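You operate a simulated robot arm through the tools that you are given. There is no shell and no other tool. Be economical: measure what you need, move in short steps, check, and stop when the job is done.

Carry out the task below with a simulated robot arm. There is one attempt and no reset: what you move stays moved.

## Task
Lock the green base, load the blue barrel, put the cover on and seal it.
Fine: white slider to LOCK; the yellow seal goes on the square pad on the cover; the other barrel, the red seal, the coil and the orange base with its cover stay.

The check looks at the end state, three seconds after you hand in, the way a careful person would. Anything else that was tipped, shoved, dropped, spilled or broken makes it a failure. Lids that push on must go on centred and level and be pressed home; caps that screw on are set level and turned clockwise until they are tight.

## Robot
A 6-joint arm with a two-finger parallel gripper, fixed in place. Base frame: the origin is at the foot of the arm, x ahead of it, y to its left, z up; the work surface is at about z = 77.2. Readings come in cm, degrees, newtons and seconds.
With the tool pointing down near the work surface it reaches from about 14 to 84 cm from the base axis. Its first joint turns from -166.0 to 166.0 degrees. Payload 3.91 kg.
The tool frame sits at the grasp point between the pads (the TCP): z along the fingers, y along the line on which they close. The tips reach 3 cm beyond it. Largest opening 11 cm; finger width 2, thickness 1; the body of the gripper, 4.8 by 11.2 cm, starts 5.5 cm behind the TCP.
Orientation is that of the tool frame in the base frame, as [roll, pitch, yaw] about the fixed x, y, z axes, in that order (R = Rz(yaw) Ry(pitch) Rx(roll)). With the fingers straight down and closing along the base's y, the tool's x points along the base's -x, its y along +y and its z along -z.

## Interface
- The arm moves only by the tool arm_command. Its argument "series" is one flat list of numbers, 7 for each row, row after row: the shift along the tool's x, y, z in mm, then the turn, a rotation vector about the tool's x, y, z in degrees, then the gripper command, from -1 (fully open) to 1 (shut), values between in proportion. In form: [dx, dy, dz, wx, wy, wz, jaw, dx, dy, dz, wx, wy, wz, jaw, ...]. A call has 1 to 10 rows; each row shifts and turns the commanded pose from where the row before left it, along the tool's axes as they then stand. A row lasts 0.2 s, in which the tool goes at most 5 cm and 8.6 degrees; a call with a longer step from one row to the next is refused whole, and so is a gripper value outside its range. A pose out of reach is approached as far as the arm can. The call stops where the force on the tool passes 90 N (or 10 N more than at its start, if that is more) or the arm is blocked; 0.2 s more then pass. The fingers move at their own pace (about 10.8 cm/s each) and stop on an object; they squeeze with about 21 N. The grip force told is the motor's: it shows also when the fingers shut on nothing. Time passes only in rows, and 0.2 s behind the last, so rows that do not move let the fingers close. The reply holds the time, the measured pose of the TCP, the force on the tool along the base axes, the opening and the grip force, in the units named above and with some noise.
- Cameras (640 x 400 px; columns grow to the right, rows downward): "scene" is fixed at [39.83, -49.9, 150.1]; the picture's right is [-0.16, 0.99, 0.00], its down [0.96, 0.16, -0.25] and it looks along [-0.24, -0.04, -0.97] (base axes); focal length 327 px, centre (320, 200). "wrist" rides on the gripper at [7.7, 0.7, -11.4] in the tool frame; the picture's right is [-0.09, 1.00, 0.00], its down [-0.80, -0.07, -0.59] and it looks along [-0.59, -0.05, 0.80] (tool axes); focal length 270 px, centre (320, 200). There is no depth. A picture from a camera that has moved, and an enlarged one, comes with that camera's place and axes in the base frame and with its lens.
- camera(camera): a new picture of that camera. It takes no simulated time.
- move_column(by): slides the trunk up (or, below 0, down) by that many cm; the arm rides with it, the base frame stays. It gives what a move gives, with no picture.
- inspect(camera, box): a new picture of the part [left, top, right, bottom] of that camera's present view, enlarged. It takes no simulated time.
- sign_off(): hands the job in; it is judged then, once.

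Work in short steps. Places have to be worked out from the pictures, the camera data and where the tool is seen: move nearer, look again, correct. Check each grasp and each placing, and mend what went wrong. You have 120 turns and 76 pictures in all, those below and enlarged ones among them. Open the gripper and draw the arm clear of the work before you hand the job in, unless the task says otherwise; then end with one line.

The tools are called as name(argument=value, ...) on one line, values as JSON. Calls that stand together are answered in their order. arm_command: Moves the arm, as the interface text tells. Its arguments: {"type":"object","properties":{"series":{"type":"array"}},"required":["series"]} The other tools are called the same way: move_column (by) slides the trunk up or down; camera (camera) takes a picture; inspect (camera, box) takes an enlarged picture of a part of a camera's view; sign_off () hands the job in.

At the start:

```text
clock: 0.0
tcp_pos: [20.17, -38.89, 111.41]
tool_rot: [180.0, 0.0, -180.0]
ft_force: [-0.5, 0.4, -0.6]
opening: 10.99
grip_force: 0.1
trunk travel left (down, up): [-32.5, 21.5]
```

scene: 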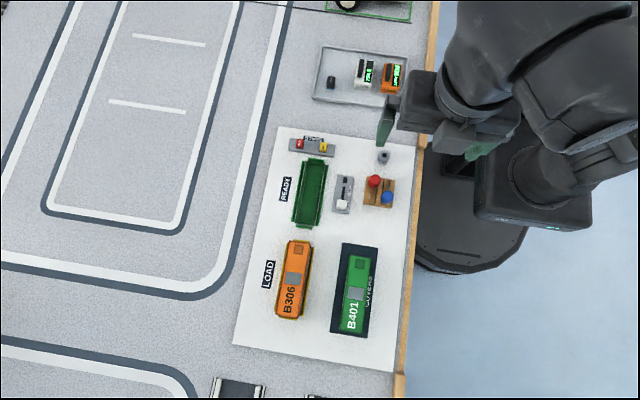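
wrist: 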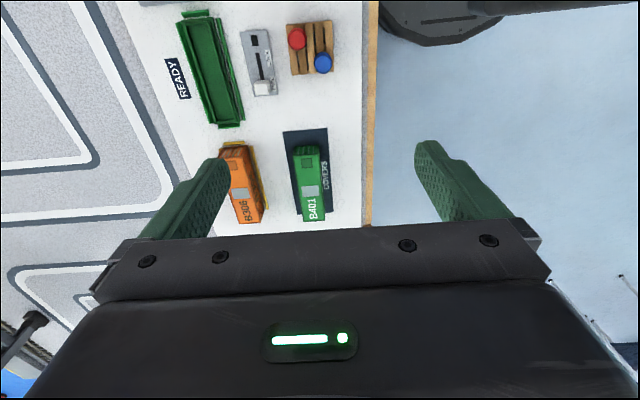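

I start by enlarging the work area to see the parts in detail.

inspect(camera="scene", box=[270, 120, 430, 220])

inspect(camera="scene", box=[240, 220, 432, 340])

inspect(camera="scene", box=[300, 30, 428, 110])

```text
4.00 times, centred on (350, 170) of scene
camera zoom: at [39.83, -49.9, 150.1], right [-0.16, 0.99, 0.0], down [0.96, 0.16, -0.25], along [-0.24, -0.04, -0.97], focal length 1309 px, centre (200, 320)
```

zoom: 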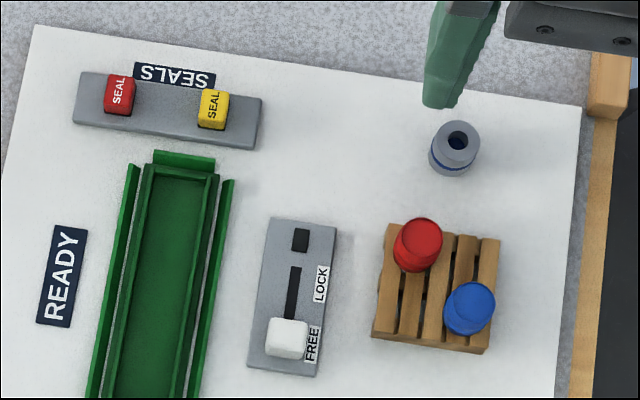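

```text
3.33 times, centred on (336, 280) of scene
camera zoom: at [39.83, -49.9, 150.1], right [-0.16, 0.99, 0.0], down [0.96, 0.16, -0.25], along [-0.24, -0.04, -0.97], focal length 1091 px, centre (267, -67)
```

zoom: 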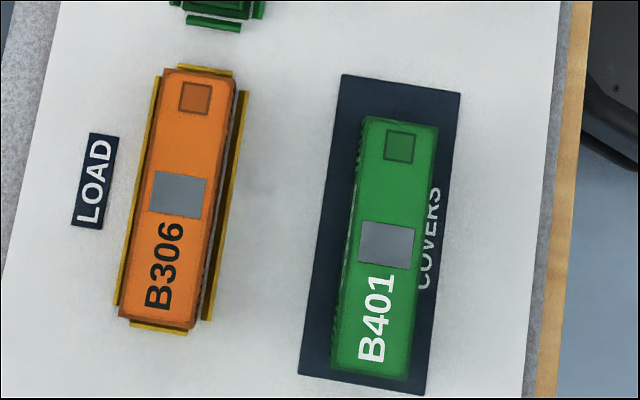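

```text
5.00 times, centred on (364, 70) of scene
camera zoom: at [39.83, -49.9, 150.1], right [-0.16, 0.99, 0.0], down [0.96, 0.16, -0.25], along [-0.24, -0.04, -0.97], focal length 1636 px, centre (100, 850)
```

zoom: 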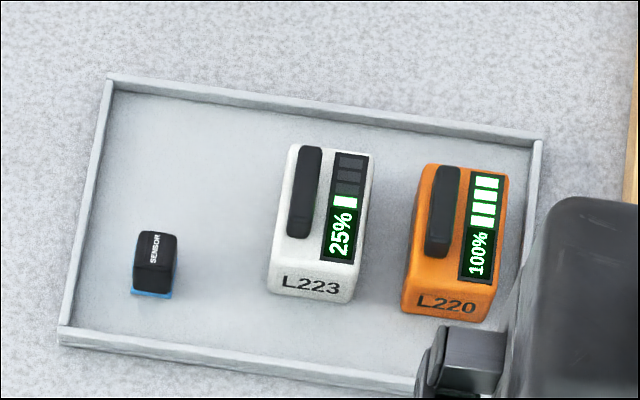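

The mat is roughly axis-aligned with the base frame: green base ≈(20.5,-55.7), slider ≈(20,-48), barrels ≈(20,-39), cover ≈(41,-42), seals ≈(9,-55). I move above the slider/base for a closer wrist view.

arm_command(series=[0, -40, 40, 0, 0, 0, -1, 20, -40, 40, 0, 0, 0, -1, 20, -40, 40, 0, 0, 0, -1, 0, 0, 0, 0, 0, 0, -1])

camera(camera="wrist")

```text
refused: row 1 steps farther than a row can; nothing moved
```

```text
70 pictures are left
camera wrist: at [12.46, -38.22, 122.85], right [0.09, 1.0, 0.0], down [0.8, -0.07, 0.59], along [0.59, -0.05, -0.8], focal length 270 px, centre (320, 200)
```

wrist: 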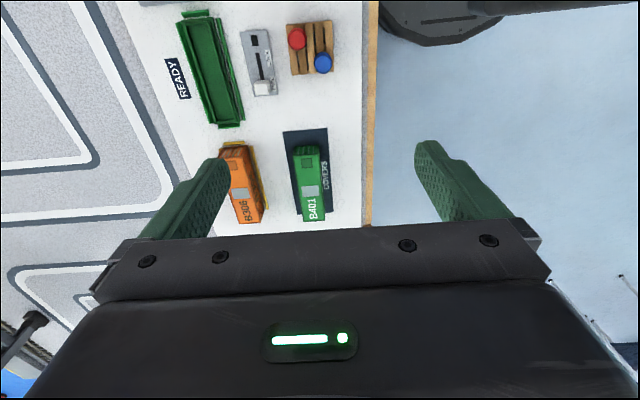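

The step was over 5 cm; I repeat with shorter rows.

arm_command(series=[10, -30, 30, 0, 0, 0, -1, 10, -30, 30, 0, 0, 0, -1, 10, -30, 30, 0, 0, 0, -1, 10, -20, 30, 0, 0, 0, -1, 0, 0, 0, 0, 0, 0, -1])

camera(camera="wrist")

```text
clock: 1.2
tcp_pos: [16.16, -49.94, 99.49]
tool_rot: [180.0, 0.0, -179.9]
ft_force: [-0.2, 0.3, -0.5]
opening: 11.01
grip_force: 0.1
trunk travel left (down, up): [-32.5, 21.5]
```

```text
69 pictures are left
camera wrist: at [8.42, -49.21, 110.8], right [0.09, 1.0, 0.0], down [0.8, -0.07, 0.59], along [0.59, -0.05, -0.8], focal length 270 px, centre (320, 200)
```

wrist: 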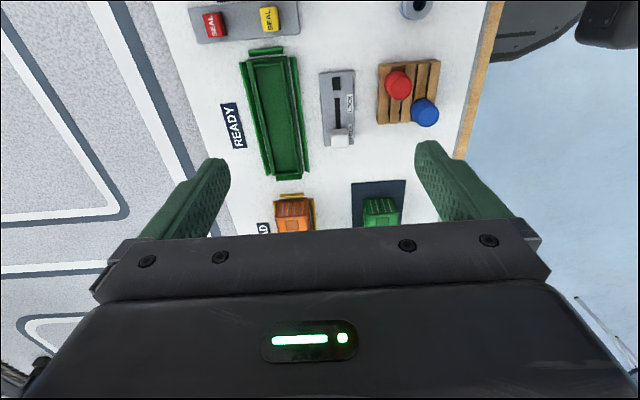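

inspect(camera="wrist", box=[220, 40, 460, 190])

```text
2.67 times, centred on (340, 115) of wrist
camera zoom: at [8.42, -49.21, 110.8], right [0.09, 1.0, 0.0], down [0.8, -0.07, 0.59], along [0.59, -0.05, -0.8], focal length 721 px, centre (267, 427)
```

zoom: 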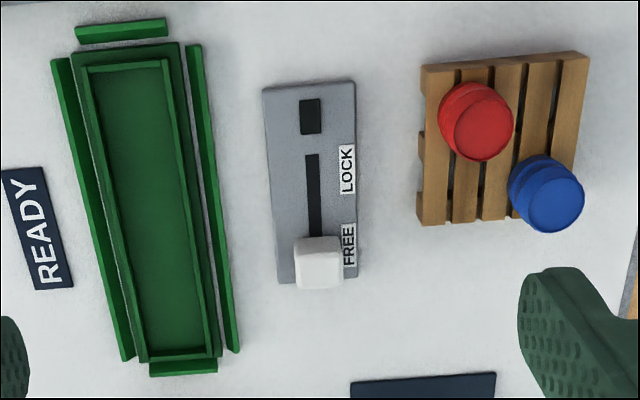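

Knob is at about (22.4,-47.9), z≈79; LOCK end around x≈18.5. I move above it with a narrowed gripper and check.

arm_command(series=[-21, 7, 35, 0, 0, 0, 0.2, -21, 7, 35, 0, 0, 0, 0.2, -20, 6, 35, 0, 0, 0, 0.2, 0, 0, 25, 0, 0, 0, 0.2, 0, 0, 0, 0, 0, 0, 0.2])

inspect(camera="wrist", box=[200, 40, 440, 190])

inspect(camera="scene", box=[270, 120, 430, 220])

```text
clock: 2.4
tcp_pos: [22.67, -47.83, 86.48]
tool_rot: [-180.0, 0.1, -180.0]
ft_force: [0.0, 0.8, 0.0]
opening: 4.42
grip_force: 0.1
trunk travel left (down, up): [-32.5, 21.5]
```

```text
2.67 times, centred on (320, 115) of wrist
camera zoom: at [14.9, -47.2, 97.9], right [0.09, 1.0, 0.0], down [0.8, -0.07, 0.59], along [0.59, -0.05, -0.8], focal length 721 px, centre (320, 427)
```

zoom: 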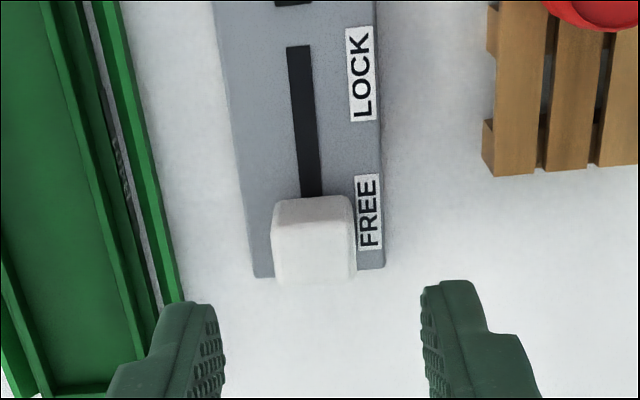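

```text
4.00 times, centred on (350, 170) of scene
camera zoom: at [39.83, -49.9, 150.1], right [-0.16, 0.99, 0.0], down [0.96, 0.16, -0.25], along [-0.24, -0.04, -0.97], focal length 1309 px, centre (200, 320)
```

zoom: 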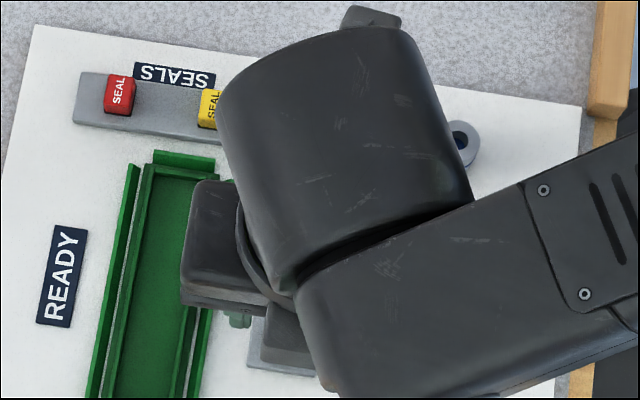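

Fingers straddle the knob well. I lower to tips ≈79.2 and look again.

arm_command(series=[2, -1, 22, 0, 0, 0, 0.2, 0, 0, 20, 0, 0, 0, 0.2, 0, 0, 0, 0, 0, 0, 0.2])

camera(camera="wrist")

```text
clock: 3.2
tcp_pos: [22.08, -47.9, 82.07]
tool_rot: [-180.0, 0.0, -179.9]
ft_force: [0.6, -0.2, 0.2]
opening: 4.41
grip_force: 0.1
trunk travel left (down, up): [-32.5, 21.5]
```

```text
65 pictures are left
camera wrist: at [14.56, -47.22, 93.52], right [0.09, 1.0, 0.0], down [0.8, -0.07, 0.59], along [0.59, -0.05, -0.8], focal length 270 px, centre (320, 200)
```

wrist: 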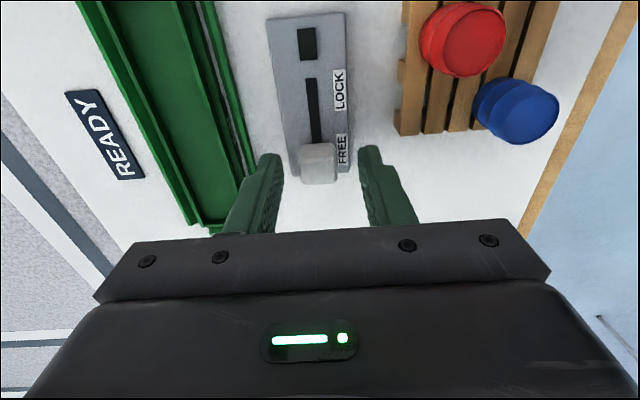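

Tips are beside the knob. Down 4 mm more, then close on it.

arm_command(series=[-3, 0, 4, 0, 0, 0, 0.2, 0, 0, 0, 0, 0, 0, 1, 0, 0, 0, 0, 0, 0, 1])

inspect(camera="wrist", box=[200, 80, 440, 230])

```text
clock: 4.0
tcp_pos: [22.61, -48.06, 81.68]
tool_rot: [179.9, 0.0, -180.0]
ft_force: [0.0, -3.4, -0.8]
opening: 2.07
grip_force: 44.8
trunk travel left (down, up): [-32.5, 21.5]
```

```text
2.67 times, centred on (320, 155) of wrist
camera zoom: at [14.87, -47.34, 93.15], right [0.09, 1.0, 0.0], down [0.8, -0.07, 0.59], along [0.59, -0.05, -0.8], focal length 721 px, centre (320, 320)
```

zoom: 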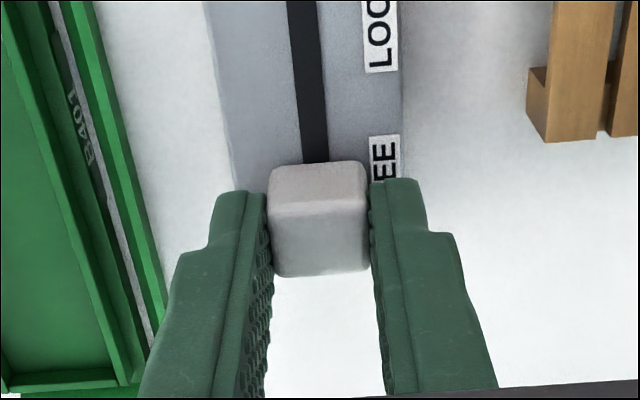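

The knob is held (2.07 cm). I slide it towards LOCK.

arm_command(series=[10, 0, 0, 0, 0, 0, 1, 10, 0, 0, 0, 0, 0, 1, 10, 0, 0, 0, 0, 0, 1, 8, 0, 0, 0, 0, 0, 1, 0, 0, 0, 0, 0, 0, 1])

camera(camera="wrist")

```text
clock: 5.2
tcp_pos: [18.47, -47.84, 81.65]
tool_rot: [-180.0, 0.0, 180.0]
ft_force: [2.1, -6.1, -5.8]
opening: 2.06
grip_force: 45.2
trunk travel left (down, up): [-32.5, 21.5]
```

```text
63 pictures are left
camera wrist: at [10.85, -47.34, 93.15], right [0.09, 1.0, 0.0], down [0.8, -0.07, 0.59], along [0.59, -0.05, -0.8], focal length 270 px, centre (320, 200)
```

wrist: 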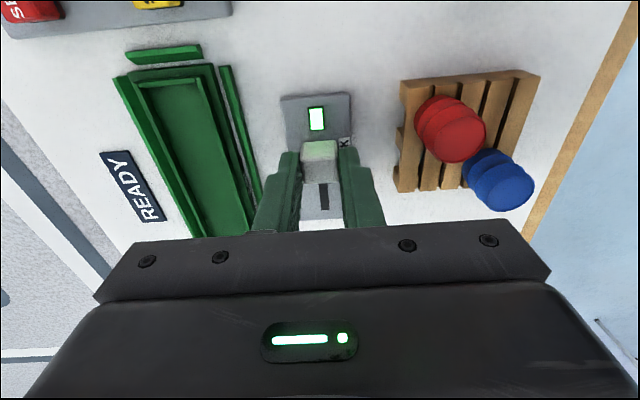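

The indicator lit green. I push a few mm more to be at the stop.

arm_command(series=[3, 0, 0, 0, 0, 0, 1, 3, 0, 0, 0, 0, 0, 1, 0, 0, 0, 0, 0, 0, 1])

```text
clock: 6.0
tcp_pos: [18.38, -48.11, 81.79]
tool_rot: [180.0, 0.1, -180.0]
ft_force: [26.3, -6.1, -15.0]
opening: 2.07
grip_force: 44.6
trunk travel left (down, up): [-32.5, 21.5]
```

It's at the stop. I relax the push, open partly and lift, then look down at the barrels and base.

arm_command(series=[-5, 0, 0, 0, 0, 0, 1, 0, 0, 0, 0, 0, 0, 0.3, 0, 0, 0, 0, 0, 0, 0.3, 0, 0, -40, 0, 0, 0, 0.3, 0, 0, -40, 0, 0, 0, 0.3, 0, 20, -40, 0, 0, 0, -1, 10, 30, 0, 0, 0, 0, -1, 0, 0, 0, 0, 0, 0, -1])

camera(camera="wrist")

inspect(camera="wrist", box=[220, 40, 460, 190])

```text
clock: 7.8
tcp_pos: [17.51, -42.84, 93.81]
tool_rot: [-180.0, -0.1, -179.9]
ft_force: [0.0, 0.4, 0.7]
opening: 10.99
grip_force: 0.0
trunk travel left (down, up): [-32.5, 21.5]
```

```text
62 pictures are left
camera wrist: at [9.8, -42.15, 105.22], right [0.09, 1.0, 0.0], down [0.8, -0.07, 0.59], along [0.59, -0.05, -0.8], focal length 270 px, centre (320, 200)
```

wrist: 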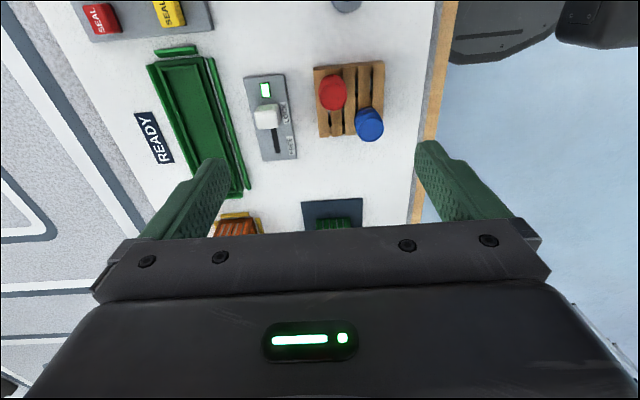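

```text
2.67 times, centred on (340, 115) of wrist
camera zoom: at [9.8, -42.15, 105.22], right [0.09, 1.0, 0.0], down [0.8, -0.07, 0.59], along [0.59, -0.05, -0.8], focal length 721 px, centre (267, 427)
```

zoom: 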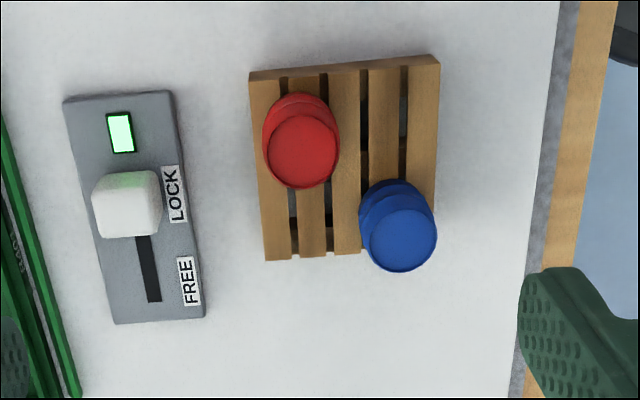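

Slider is at LOCK with the green lamp lit. Blue barrel top ≈(19.6,-38.25,81.7), ~2.6 cm across. I look at the base closely before loading.

arm_command(series=[0, -40, 0, 0, 0, 0, -1, 0, -45, 0, 0, 0, 0, -1, 0, -40, -10, 0, 0, 0, -1, 20, 0, -20, 0, 0, 0, -1, 0, 0, 0, 0, 0, 0, -1])

inspect(camera="wrist", box=[200, 0, 440, 150])

camera(camera="wrist")

```text
clock: 9.0
tcp_pos: [15.75, -55.48, 96.78]
tool_rot: [180.0, 0.0, 180.0]
ft_force: [-0.1, 0.2, 0.1]
opening: 11.0
grip_force: 0.0
trunk travel left (down, up): [-32.5, 21.5]
```

```text
2.67 times, centred on (320, 75) of wrist
camera zoom: at [8.0, -54.75, 108.2], right [0.09, 1.0, 0.0], down [0.8, -0.07, 0.59], along [0.59, -0.05, -0.8], focal length 721 px, centre (320, 533)
```

zoom: 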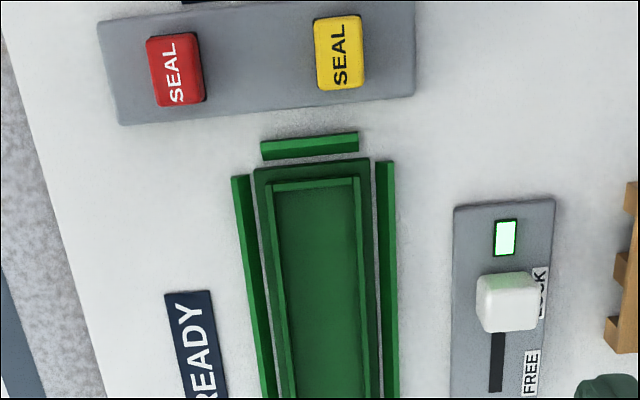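

```text
59 pictures are left
camera wrist: at [8.0, -54.75, 108.2], right [0.09, 1.0, 0.0], down [0.8, -0.07, 0.59], along [0.59, -0.05, -0.8], focal length 270 px, centre (320, 200)
```

wrist: 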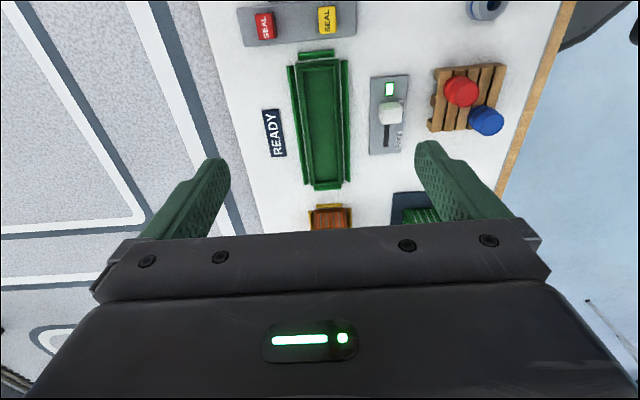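

Base tray: rim about x 12.7–27.1, y −57.4…−53.05, centre ≈(19.9,-55.2), aligned with the axes. Its inside is narrow, so I'll hold the barrel with the fingers closing along x (yaw turned 90°). I move over the blue barrel and start turning.

arm_command(series=[-10, 43, 0, 0, 0, 0, -1, -10, 43, 0, 0, 0, 0, -1, -10, 43, 0, 0, 0, 0, -1, -8.5, 43, 0, 0, 0, 0, -1, 0, 0, 0, 0, 0, 8.5, -1, 0, 0, 0, 0, 0, 8.5, -1, 0, 0, 0, 0, 0, 8.5, -1, 0, 0, 0, 0, 0, 8.5, -1, 0, 0, 0, 0, 0, 8.5, -1, 0, 0, 0, 0, 0, 0, -1])

arm_command(series=[0, 0, 0, 0, 0, 8.5, -1, 0, 0, 0, 0, 0, 8.5, -1, 0, 0, 0, 0, 0, 8.5, -1, 0, 0, 0, 0, 0, 8.5, -1, 0, 0, 0, 0, 0, 8.5, -1, 0, 0, 0, 0, 0, 5, 0, 0, 0, 0, 0, 0, 0, 0])

camera(camera="wrist")

```text
clock: 11.2
tcp_pos: [19.42, -38.31, 96.93]
tool_rot: [-179.9, 0.0, 137.4]
ft_force: [0.3, 0.6, 0.1]
opening: 10.96
grip_force: 0.0
trunk travel left (down, up): [-32.5, 21.5]
```

```text
clock: 12.8
tcp_pos: [19.51, -38.24, 96.89]
tool_rot: [-180.0, 0.1, 89.8]
ft_force: [0.2, 0.6, 0.3]
opening: 5.49
grip_force: 0.1
trunk travel left (down, up): [-32.5, 21.5]
```

```text
58 pictures are left
camera wrist: at [20.07, -30.61, 108.24], right [1.0, -0.09, 0.0], down [-0.07, -0.8, 0.59], along [-0.05, -0.59, -0.8], focal length 270 px, centre (320, 200)
```

wrist: 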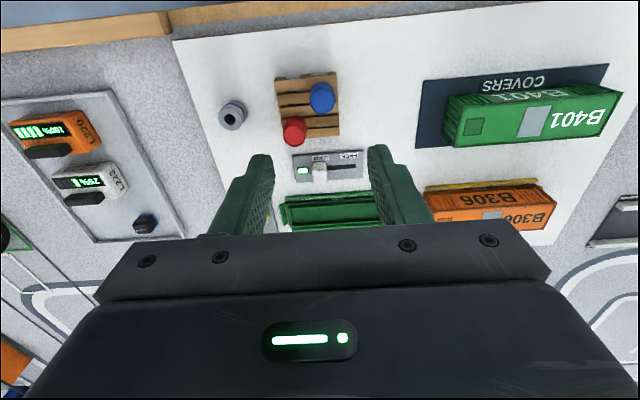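

Now I descend above the blue barrel with a 4.2 cm opening and look.

arm_command(series=[1, 1, 40, 0, 0, 0, 0.24, 0, 0, 40, 0, 0, 0, 0.24, 0, 0, 0, 0, 0, 0, 0.24])

inspect(camera="wrist", box=[200, 60, 440, 210])

```text
clock: 13.6
tcp_pos: [19.44, -37.89, 89.09]
tool_rot: [179.9, 0.1, 90.0]
ft_force: [0.1, -0.3, -0.2]
opening: 4.17
grip_force: 0.0
trunk travel left (down, up): [-32.5, 21.5]
```

```text
2.67 times, centred on (320, 135) of wrist
camera zoom: at [20.24, -30.26, 100.46], right [1.0, -0.09, 0.0], down [-0.07, -0.8, 0.59], along [-0.05, -0.59, -0.8], focal length 721 px, centre (320, 373)
```

zoom: 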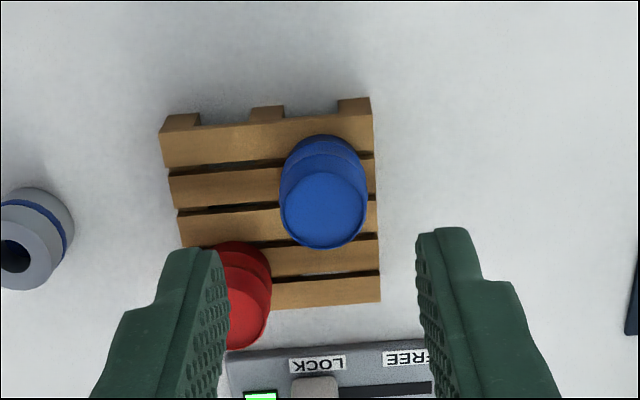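

Barrel centre ≈(19.6,-38.4). I correct and descend in steps to tips ≈79.7, then check before closing.

arm_command(series=[-4.5, 1.5, 20, 0, 0, 0, 0.24, 0, 0, 24, 0, 0, 0, 0.24, 0, 0, 20, 0, 0, 0, 0.24, 0, 0, 0, 0, 0, 0, 0.24])

inspect(camera="wrist", box=[200, 80, 440, 230])

```text
clock: 14.6
tcp_pos: [19.64, -38.59, 82.61]
tool_rot: [-180.0, 0.0, 90.1]
ft_force: [0.2, 0.2, 0.1]
opening: 4.17
grip_force: 0.0
trunk travel left (down, up): [-32.5, 21.5]
```

```text
2.67 times, centred on (320, 155) of wrist
camera zoom: at [20.38, -30.83, 93.97], right [1.0, -0.09, 0.0], down [-0.07, -0.8, 0.59], along [-0.05, -0.59, -0.8], focal length 721 px, centre (320, 320)
```

zoom: 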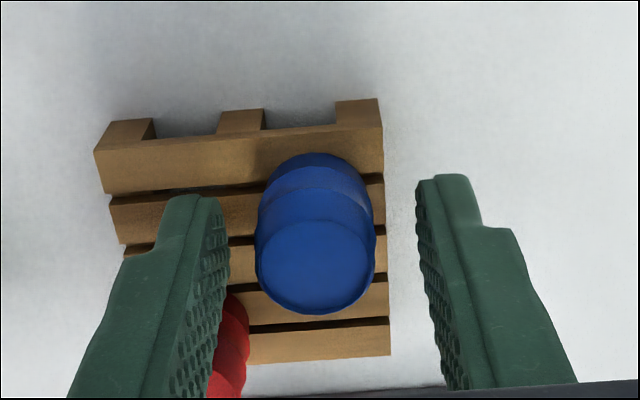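

Centred. Closing.

arm_command(series=[0, 0, 0, 0, 0, 0, 1, 0, 0, 0, 0, 0, 0, 1, 0, 0, 0, 0, 0, 0, 1])

arm_command(series=[0, 0, -20, 0, 0, 0, 1, 0, 0, -30, 0, 0, 0, 1, 0, 0, -20, 0, 0, 0, 1, 0, 0, 0, 0, 0, 0, 1])

inspect(camera="wrist", box=[200, 80, 440, 230])

```text
clock: 15.4
tcp_pos: [19.61, -38.44, 82.56]
tool_rot: [179.9, 0.0, 90.0]
ft_force: [0.6, -0.7, 0.1]
opening: 2.24
grip_force: 21.1
trunk travel left (down, up): [-32.5, 21.5]
```

```text
clock: 16.4
tcp_pos: [19.84, -38.58, 89.23]
tool_rot: [180.0, 0.1, 90.0]
ft_force: [-0.5, -0.9, -0.4]
opening: 2.24
grip_force: 21.2
trunk travel left (down, up): [-32.5, 21.5]
```

```text
2.67 times, centred on (320, 155) of wrist
camera zoom: at [20.53, -30.94, 100.78], right [1.0, -0.09, 0.0], down [-0.07, -0.8, 0.59], along [-0.05, -0.59, -0.8], focal length 721 px, centre (320, 320)
```

zoom: 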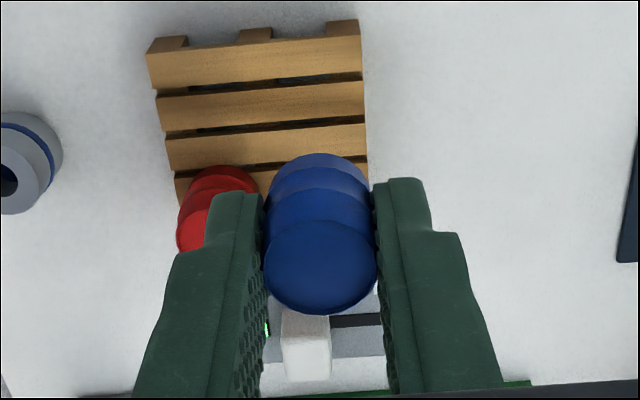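

Barrel held. I carry it over the base centre (19.9,-55.2).

arm_command(series=[-40, 0, 0, 0, 0, 0, 1, -42, 1, 0, 0, 0, 0, 1, -42, 1, 0, 0, 0, 0, 1, -42, 1, 0, 0, 0, 0, 1, 0, 0, 0, 0, 0, 0, 1])

camera(camera="wrist")

inspect(camera="scene", box=[270, 145, 350, 235])

```text
clock: 17.6
tcp_pos: [19.91, -55.67, 89.14]
tool_rot: [180.0, 0.1, 90.0]
ft_force: [0.1, -0.4, -0.1]
opening: 2.24
grip_force: 20.7
trunk travel left (down, up): [-32.5, 21.5]
```

```text
54 pictures are left
camera wrist: at [20.64, -47.96, 100.54], right [1.0, -0.09, 0.0], down [-0.07, -0.8, 0.59], along [-0.05, -0.59, -0.8], focal length 270 px, centre (320, 200)
```

wrist: 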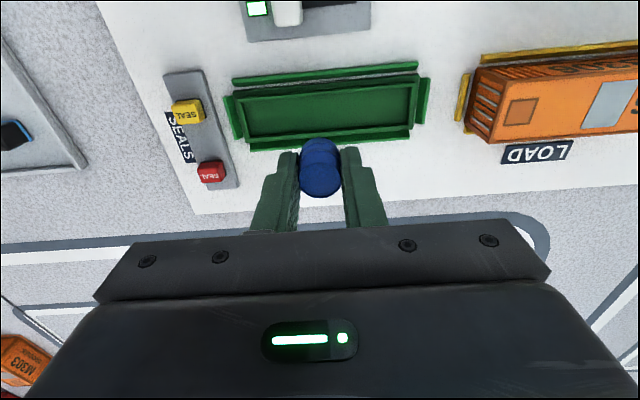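

```text
4.44 times, centred on (310, 190) of scene
camera zoom: at [39.83, -49.9, 150.1], right [-0.16, 0.99, 0.0], down [0.96, 0.16, -0.25], along [-0.24, -0.04, -0.97], focal length 1454 px, centre (364, 244)
```

zoom: 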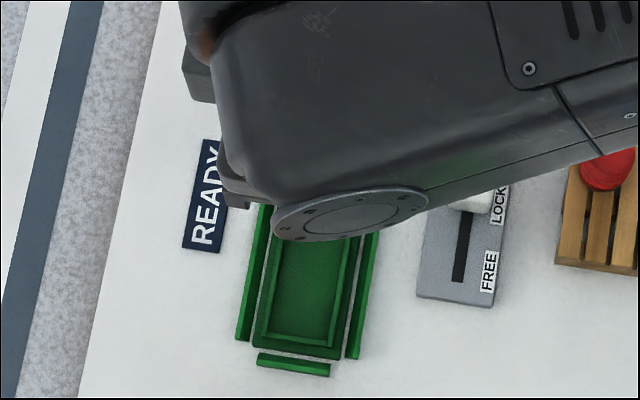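

inspect(camera="wrist", box=[210, 50, 450, 200])

```text
2.67 times, centred on (330, 125) of wrist
camera zoom: at [20.64, -47.96, 100.54], right [1.0, -0.09, 0.0], down [-0.07, -0.8, 0.59], along [-0.05, -0.59, -0.8], focal length 721 px, centre (293, 400)
```

zoom: 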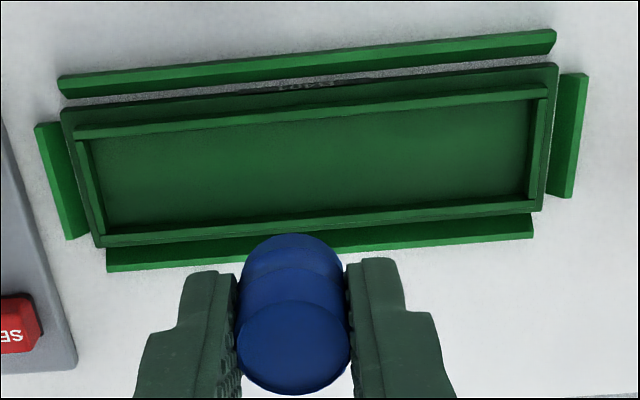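

Inside of base: x≈13.5–27.5, y≈−56.9…−53.8, so centre ≈(20.5,−55.35). I lower part way and look again.

arm_command(series=[2, 4, 25, 0, 0, 0, 1, 0, 0, 20, 0, 0, 0, 1, 0, 0, 0, 0, 0, 0, 1])

inspect(camera="wrist", box=[200, 80, 440, 230])

```text
clock: 18.4
tcp_pos: [20.37, -55.09, 84.63]
tool_rot: [-179.9, 0.0, 90.0]
ft_force: [-0.1, 0.9, 0.4]
opening: 2.27
grip_force: 21.2
trunk travel left (down, up): [-32.5, 21.5]
```

```text
2.67 times, centred on (320, 155) of wrist
camera zoom: at [20.98, -47.44, 96.06], right [1.0, -0.09, 0.0], down [-0.07, -0.8, 0.59], along [-0.05, -0.59, -0.8], focal length 721 px, centre (320, 320)
```

zoom: 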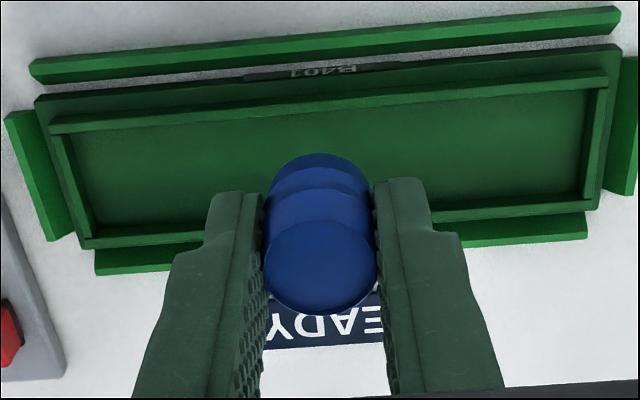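

Barrel is at y≈−55.1; needs −0.35 cm. Its bottom is about 3.6 below the TCP, so floor contact is expected near TCP z≈81.3. I lower most of it.

arm_command(series=[-3.5, 0, 10, 0, 0, 0, 1, 0, 0, 15, 0, 0, 0, 1, 0, 0, 4, 0, 0, 0, 1, 0, 0, 0, 0, 0, 0, 1])

inspect(camera="wrist", box=[200, 80, 440, 230])

```text
clock: 19.4
tcp_pos: [20.2, -55.36, 81.96]
tool_rot: [179.9, 0.0, 89.9]
ft_force: [-0.8, -0.3, 0.3]
opening: 2.24
grip_force: 20.3
trunk travel left (down, up): [-32.5, 21.5]
```

```text
2.67 times, centred on (320, 155) of wrist
camera zoom: at [20.97, -47.7, 93.41], right [1.0, -0.09, 0.0], down [-0.07, -0.8, 0.59], along [-0.05, -0.59, -0.8], focal length 721 px, centre (320, 320)
```

zoom: 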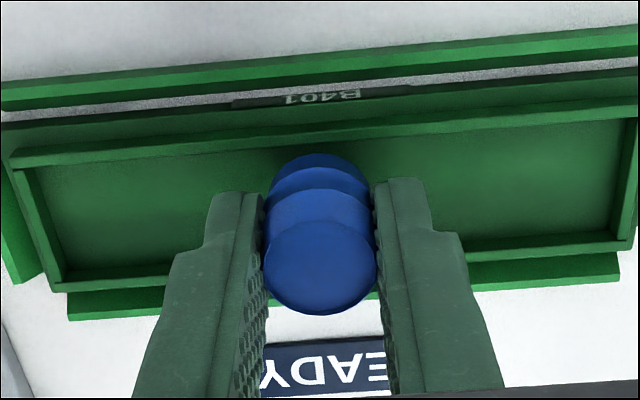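

Still free, well centred in the tray. I creep down until contact.

arm_command(series=[0, 0, 2, 0, 0, 0, 1, 0, 0, 2, 0, 0, 0, 1, 0, 0, 0, 0, 0, 0, 1])

arm_command(series=[0, 0, 2, 0, 0, 0, 1, 0, 0, 0, 0, 0, 0, 1])

```text
clock: 20.2
tcp_pos: [20.48, -55.4, 81.65]
tool_rot: [-179.9, 0.0, 90.0]
ft_force: [-0.2, -0.6, 0.1]
opening: 2.26
grip_force: 20.5
trunk travel left (down, up): [-32.5, 21.5]
```

```text
clock: 20.8
tcp_pos: [20.36, -55.27, 81.4]
tool_rot: [179.9, -0.1, 90.1]
ft_force: [-0.1, -0.1, -0.4]
opening: 2.25
grip_force: 20.5
trunk travel left (down, up): [-32.5, 21.5]
```

arm_command(series=[0, 0, 2, 0, 0, 0, 1, 0, 0, 0, 0, 0, 0, 1])

arm_command(series=[0, 0, 1, 0, 0, 0, 1, 0, 0, 0, 0, 0, 0, 1])

inspect(camera="wrist", box=[200, 80, 440, 230])

```text
clock: 21.4
tcp_pos: [20.33, -55.3, 81.28]
tool_rot: [180.0, 0.1, 90.0]
ft_force: [1.6, 0.0, 5.6]
opening: 2.25
grip_force: 21.5
trunk travel left (down, up): [-32.5, 21.5]
```

```text
clock: 22.0
tcp_pos: [20.26, -55.29, 81.24]
tool_rot: [-180.0, 0.2, 90.0]
ft_force: [3.4, 1.1, 15.9]
opening: 2.22
grip_force: 21.0
trunk travel left (down, up): [-32.5, 21.5]
```

```text
2.67 times, centred on (320, 155) of wrist
camera zoom: at [20.99, -47.66, 92.71], right [1.0, -0.09, 0.0], down [-0.07, -0.8, 0.6], along [-0.05, -0.59, -0.8], focal length 721 px, centre (320, 320)
```

zoom: 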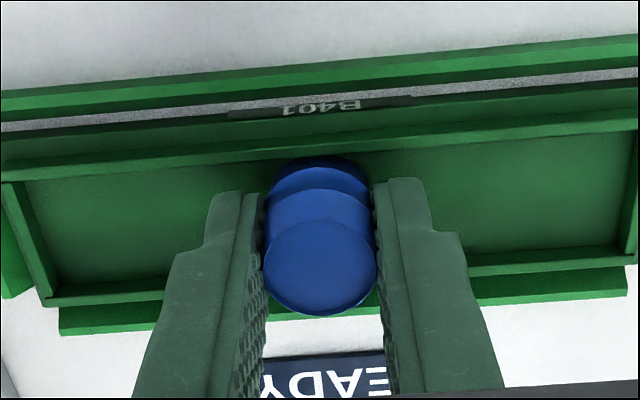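

Floor contact just where predicted. I ease off, open, and lift clear.

arm_command(series=[0, 0, -1.5, 0, 0, 0, 1, 0, 0, 0, 0, 0, 0, 0.3, 0, 0, 0, 0, 0, 0, 0.3, 0, 0, -20, 0, 0, 0, 0.3, 0, 0, -40, 0, 0, 0, 0.3, 0, 0, -40, 0, 0, 0, 0.3, 0, 0, 0, 0, 0, 0, 0.3])

camera(camera="wrist")

inspect(camera="wrist", box=[210, 20, 450, 170])

```text
clock: 23.6
tcp_pos: [20.44, -55.11, 91.43]
tool_rot: [180.0, 0.0, 89.9]
ft_force: [0.1, -0.5, 0.1]
opening: 3.86
grip_force: 0.1
trunk travel left (down, up): [-32.5, 21.5]
```

```text
48 pictures are left
camera wrist: at [21.11, -47.4, 102.81], right [1.0, -0.09, 0.0], down [-0.07, -0.8, 0.59], along [-0.05, -0.59, -0.8], focal length 270 px, centre (320, 200)
```

wrist: 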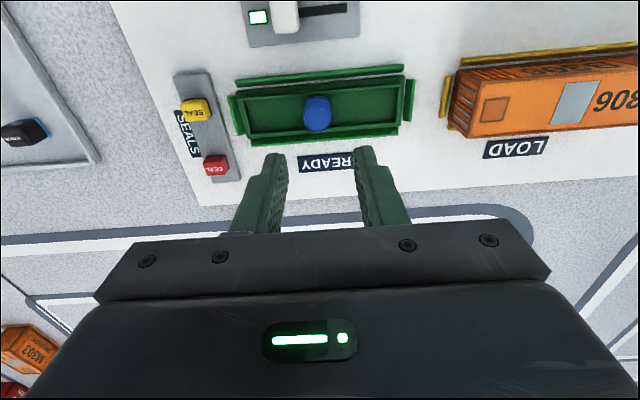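

```text
2.67 times, centred on (330, 95) of wrist
camera zoom: at [21.11, -47.4, 102.81], right [1.0, -0.09, 0.0], down [-0.07, -0.8, 0.59], along [-0.05, -0.59, -0.8], focal length 721 px, centre (293, 480)
```

zoom: 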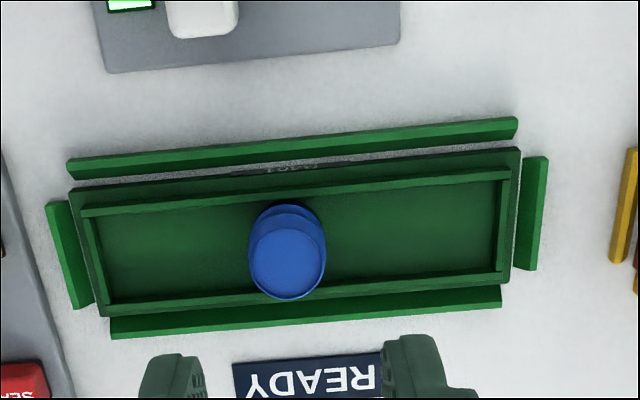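

Barrel stands centred in the base. Next the cover: I move over it at height and turn the tool back.

arm_command(series=[18, 29, -15, 0, 0, 0, 0, 18, 29, -15, 0, 0, 0, 0, 18, 29, -15, 0, 0, 0, -0.5, 18, 29, -15, 0, 0, 0, -0.5, 18, 29, -10, 0, 0, 0, -0.5, 18, 29, 0, 0, 0, 0, -0.5, 18, 29, 0, 0, 0, 0, -0.5, 0, 0, 0, 0, 0, 0, -0.5])

arm_command(series=[0, 0, 0, 0, 0, -8.5, -0.5, 0, 0, 0, 0, 0, -8.5, -0.5, 0, 0, 0, 0, 0, -8.5, -0.5, 0, 0, 0, 0, 0, -8.5, -0.5, 0, 0, 0, 0, 0, -8.5, -0.5, 0, 0, 0, 0, 0, -8.5, -0.5, 0, 0, 0, 0, 0, -8.5, -0.5, 0, 0, 0, 0, 0, -8.5, -0.5, 0, 0, 0, 0, 0, -8.5, -0.5, 0, 0, 0, 0, 0, -8.5, -0.5])

arm_command(series=[0, 0, 0, 0, 0, -5, -0.5, 0, 0, 0, 0, 0, 0, -0.5])

camera(camera="wrist")

inspect(camera="wrist", box=[220, 40, 420, 165])

```text
clock: 25.4
tcp_pos: [40.75, -42.77, 98.63]
tool_rot: [180.0, 0.0, 90.1]
ft_force: [0.1, 0.6, -0.3]
opening: 8.26
grip_force: 0.1
trunk travel left (down, up): [-32.5, 21.5]
```

```text
clock: 27.6
tcp_pos: [40.69, -42.77, 98.22]
tool_rot: [-179.9, -0.1, 175.1]
ft_force: [-0.1, 0.0, 0.1]
opening: 8.23
grip_force: 0.1
trunk travel left (down, up): [-32.5, 21.5]
```

```text
clock: 28.2
tcp_pos: [40.65, -42.76, 98.2]
tool_rot: [-179.9, 0.1, -180.0]
ft_force: [0.3, -0.8, 0.4]
opening: 8.21
grip_force: 0.1
trunk travel left (down, up): [-32.5, 21.5]
```

```text
46 pictures are left
camera wrist: at [32.99, -42.13, 109.7], right [0.09, 1.0, 0.0], down [0.8, -0.07, 0.59], along [0.59, -0.05, -0.8], focal length 270 px, centre (320, 200)
```

wrist: 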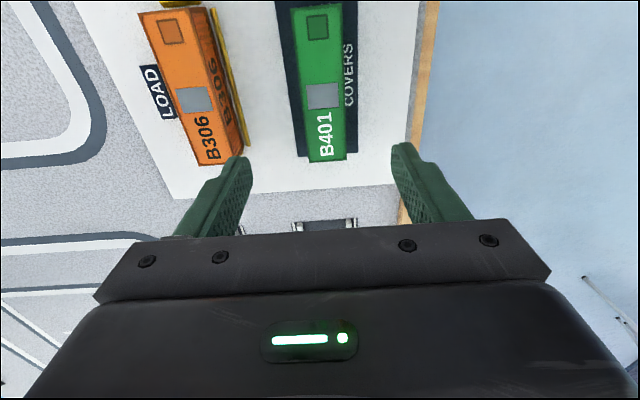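

```text
3.20 times, centred on (320, 102) of wrist
camera zoom: at [32.99, -42.13, 109.7], right [0.09, 1.0, 0.0], down [0.8, -0.07, 0.59], along [0.59, -0.05, -0.8], focal length 865 px, centre (320, 512)
```

zoom: 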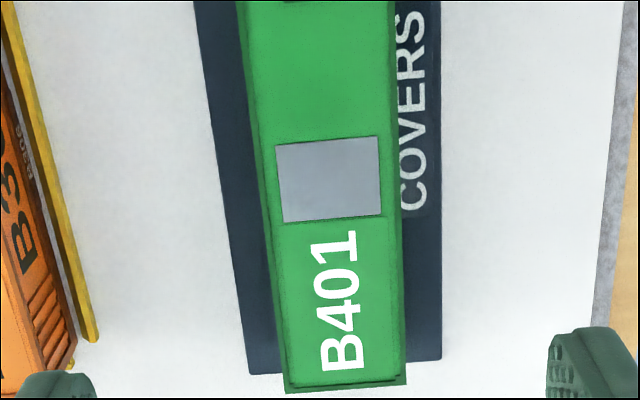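

Cover centre ≈(40.95,-42.45), top z≈81, aligned with x. I descend towards it and check the fingers.

arm_command(series=[-3, 3, 35, 0, 0, 0, -0.3, 0, 0, 35, 0, 0, 0, -0.3, 0, 0, 30, 0, 0, 0, -0.3, 0, 0, 0, 0, 0, 0, -0.3])

camera(camera="wrist")

```text
clock: 29.2
tcp_pos: [40.85, -42.54, 88.44]
tool_rot: [180.0, -0.1, -179.9]
ft_force: [-0.2, -0.4, 0.4]
opening: 7.18
grip_force: 0.2
trunk travel left (down, up): [-32.5, 21.5]
```

```text
44 pictures are left
camera wrist: at [33.21, -41.92, 99.85], right [0.09, 1.0, 0.0], down [0.8, -0.07, 0.59], along [0.59, -0.05, -0.8], focal length 270 px, centre (320, 200)
```

wrist: 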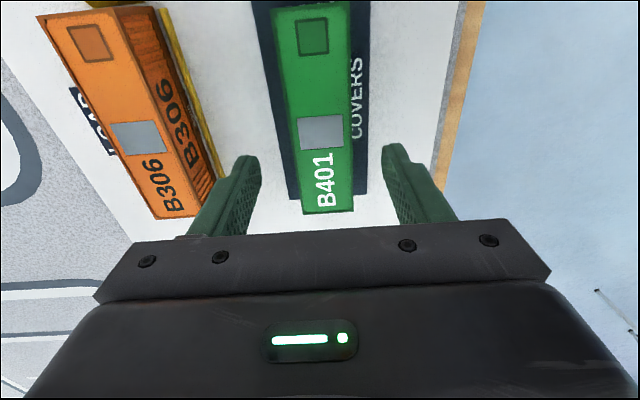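

Cover top ≈81.2, centre (40.85,-42.5): the fingers straddle it. I descend to TCP z≈82.2.

arm_command(series=[0, 0, 30, 0, 0, 0, -0.3, 0, 0, 32, 0, 0, 0, -0.3, 0, 0, 0, 0, 0, 0, -0.3])

camera(camera="wrist")

```text
clock: 30.0
tcp_pos: [40.97, -42.67, 82.22]
tool_rot: [-180.0, 0.0, -180.0]
ft_force: [0.0, 0.4, 0.4]
opening: 7.15
grip_force: 0.1
trunk travel left (down, up): [-32.5, 21.5]
```

```text
43 pictures are left
camera wrist: at [33.32, -41.92, 93.67], right [0.09, 1.0, 0.0], down [0.8, -0.07, 0.59], along [0.59, -0.05, -0.8], focal length 270 px, centre (320, 200)
```

wrist: 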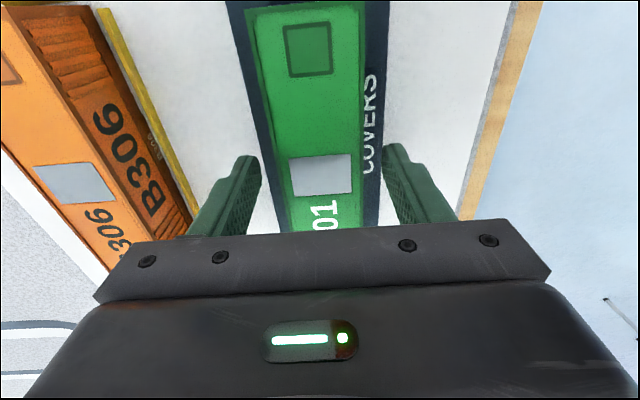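

Aligned. Close and do a short lift.

arm_command(series=[0, 0, 0, 0, 0, 0, 1, 0, 0, 0, 0, 0, 0, 1, 0, 0, 0, 0, 0, 0, 1, 0, 0, -10, 0, 0, 0, 1, 0, 0, 0, 0, 0, 0, 1])

camera(camera="wrist")

```text
clock: 31.2
tcp_pos: [40.86, -42.62, 83.14]
tool_rot: [179.9, -0.1, -180.0]
ft_force: [0.6, 0.5, -0.1]
opening: 4.46
grip_force: 21.5
trunk travel left (down, up): [-32.5, 21.5]
```

```text
42 pictures are left
camera wrist: at [33.19, -41.93, 94.57], right [0.09, 1.0, 0.0], down [0.8, -0.07, 0.59], along [0.59, -0.05, -0.8], focal length 270 px, centre (320, 200)
```

wrist: 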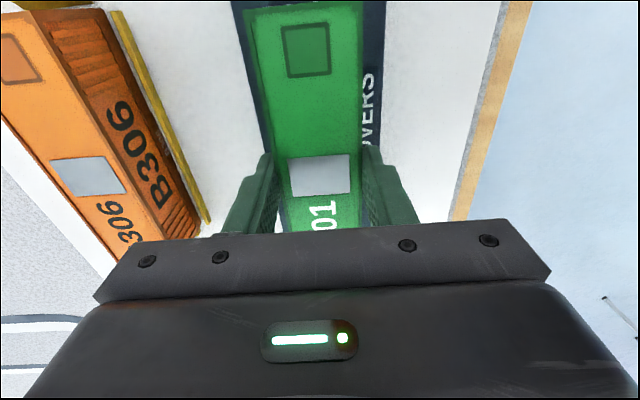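

The cover is held (4.46 cm) and moves with the gripper. I lift to z≈93 and carry it over the base.

arm_command(series=[0, 0, -35, 0, 0, 0, 1, 0, 0, -35, 0, 0, 0, 1, 0, 0, -30, 0, 0, 0, 1, 34, -21, 0, 0, 0, 0, 1, 34, -21, 0, 0, 0, 0, 1, 34, -21, 0, 0, 0, 0, 1, 34, -21, 0, 0, 0, 0, 1, 34, -22, 0, 0, 0, 0, 1, 34, -22, 0, 0, 0, 0, 1, 0, 0, 0, 0, 0, 0, 1])

camera(camera="wrist")

camera(camera="scene")

```text
clock: 33.4
tcp_pos: [20.81, -55.34, 92.97]
tool_rot: [180.0, 0.0, 180.0]
ft_force: [-0.6, 0.2, -0.1]
opening: 4.46
grip_force: 21.1
trunk travel left (down, up): [-32.5, 21.5]
```

```text
41 pictures are left
camera wrist: at [13.16, -54.74, 104.47], right [0.09, 1.0, 0.0], down [0.8, -0.07, 0.59], along [0.59, -0.05, -0.8], focal length 270 px, centre (320, 200)
```

wrist: 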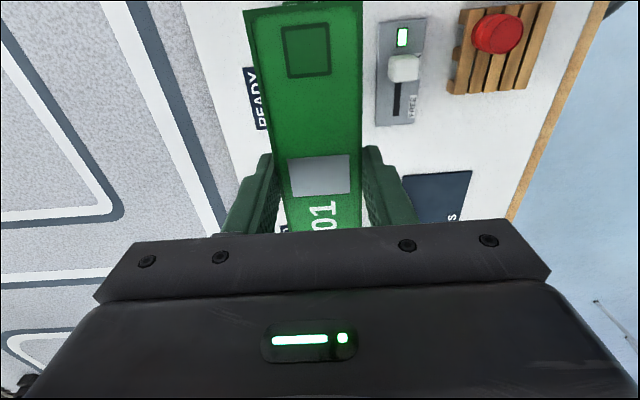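

```text
40 pictures are left
```

scene: 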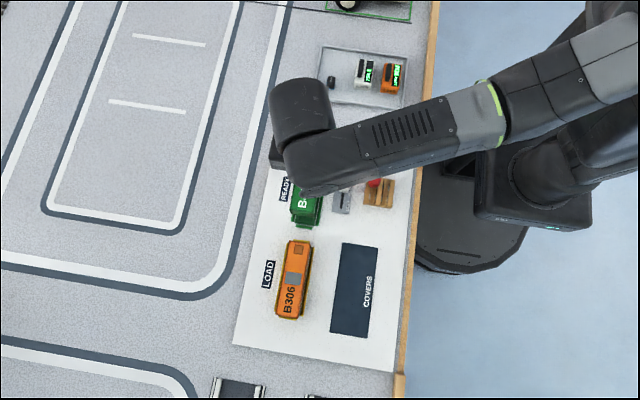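

Base centre best estimate (20.55,-55.3); cover centre is at the TCP within a millimetre. I lower to just above the barrel and look.

arm_command(series=[0, 0, 35, 0, 0, 0, 1, 0, 0, 25, 0, 0, 0, 1, 0, 0, 0, 0, 0, 0, 1])

arm_command(series=[0, 0, 0, 0, 0, 0, 1])

arm_command(series=[0, 0, 0, 0, 0, 0, 1])

camera(camera="wrist")

inspect(camera="scene", box=[260, 140, 370, 240])

```text
clock: 34.2
tcp_pos: [20.56, -55.14, 86.89]
tool_rot: [-180.0, 0.0, -179.9]
ft_force: [0.3, 0.1, -1.3]
opening: 4.47
grip_force: 21.1
trunk travel left (down, up): [-32.5, 21.5]
```

```text
clock: 34.6
tcp_pos: [20.64, -55.19, 87.06]
tool_rot: [-180.0, 0.1, -179.9]
ft_force: [0.0, -0.3, -0.5]
opening: 4.47
grip_force: 20.8
trunk travel left (down, up): [-32.5, 21.5]
```

```text
clock: 35.0
tcp_pos: [20.5, -55.12, 87.11]
tool_rot: [-180.0, 0.0, 180.0]
ft_force: [0.1, 0.2, -0.6]
opening: 4.47
grip_force: 21.1
trunk travel left (down, up): [-32.5, 21.5]
```

```text
39 pictures are left
camera wrist: at [12.9, -54.5, 98.5], right [0.09, 1.0, 0.0], down [0.8, -0.07, 0.59], along [0.59, -0.05, -0.8], focal length 270 px, centre (320, 200)
```

wrist: 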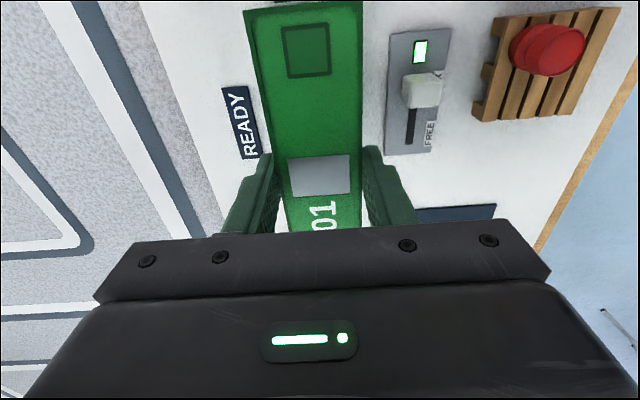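

```text
4.00 times, centred on (315, 190) of scene
camera zoom: at [39.83, -49.9, 150.1], right [-0.16, 0.99, 0.0], down [0.96, 0.16, -0.25], along [-0.24, -0.04, -0.97], focal length 1309 px, centre (340, 240)
```

zoom: 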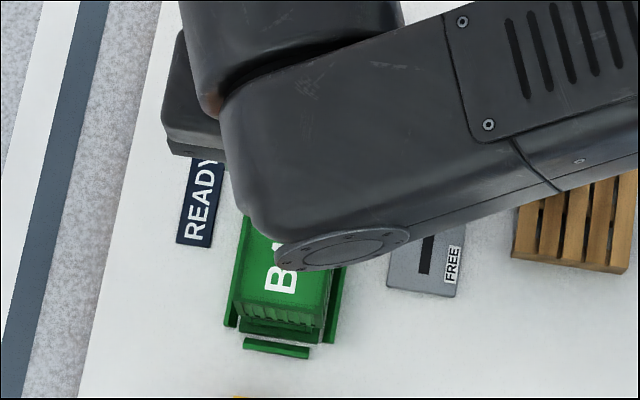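

I shift 1.3 mm in −y and lower until the cover is ~1.5 cm above its seat, then compare in the scene view.

arm_command(series=[0, -1.3, 15, 0, 0, 0, 1, 0, 0, 10, 0, 0, 0, 1, 0, 0, 0, 0, 0, 0, 1])

arm_command(series=[0, 0, 0, 0, 0, 0, 1])

inspect(camera="scene", box=[290, 190, 354, 230])

inspect(camera="wrist", box=[210, 0, 450, 150])

```text
clock: 35.8
tcp_pos: [20.55, -55.29, 84.36]
tool_rot: [180.0, 0.0, 179.9]
ft_force: [-0.2, -0.2, -1.2]
opening: 4.44
grip_force: 21.2
trunk travel left (down, up): [-32.5, 21.5]
```

```text
clock: 36.2
tcp_pos: [20.54, -55.33, 84.36]
tool_rot: [-179.9, 0.0, -180.0]
ft_force: [0.6, -0.2, -1.0]
opening: 4.46
grip_force: 21.2
trunk travel left (down, up): [-32.5, 21.5]
```

```text
10.00 times, centred on (322, 210) of scene
camera zoom: at [39.83, -49.9, 150.1], right [-0.16, 0.99, 0.0], down [0.96, 0.16, -0.25], along [-0.24, -0.04, -0.97], focal length 3272 px, centre (300, 100)
```

zoom: 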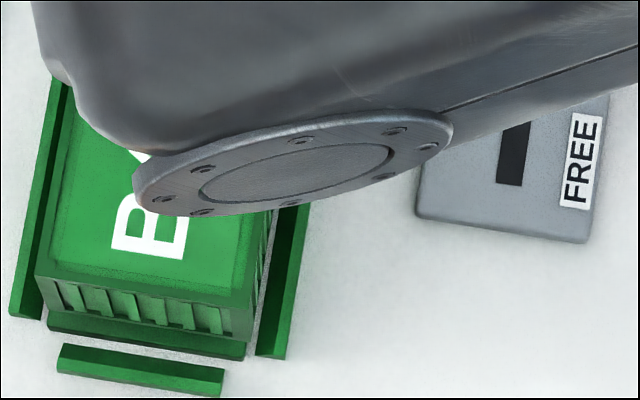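

```text
2.67 times, centred on (330, 75) of wrist
camera zoom: at [12.89, -54.66, 95.86], right [0.09, 1.0, 0.0], down [0.8, -0.07, 0.59], along [0.59, -0.05, -0.8], focal length 721 px, centre (293, 533)
```

zoom: 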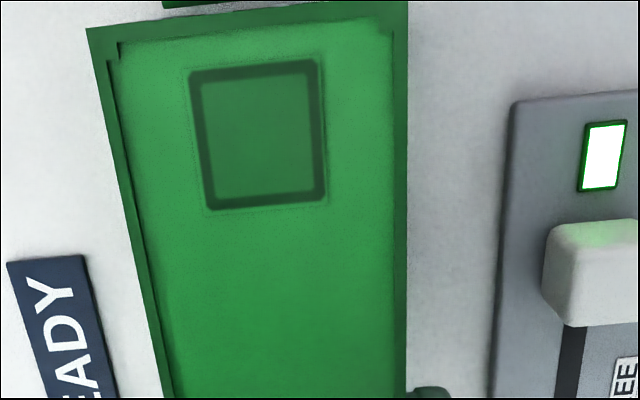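

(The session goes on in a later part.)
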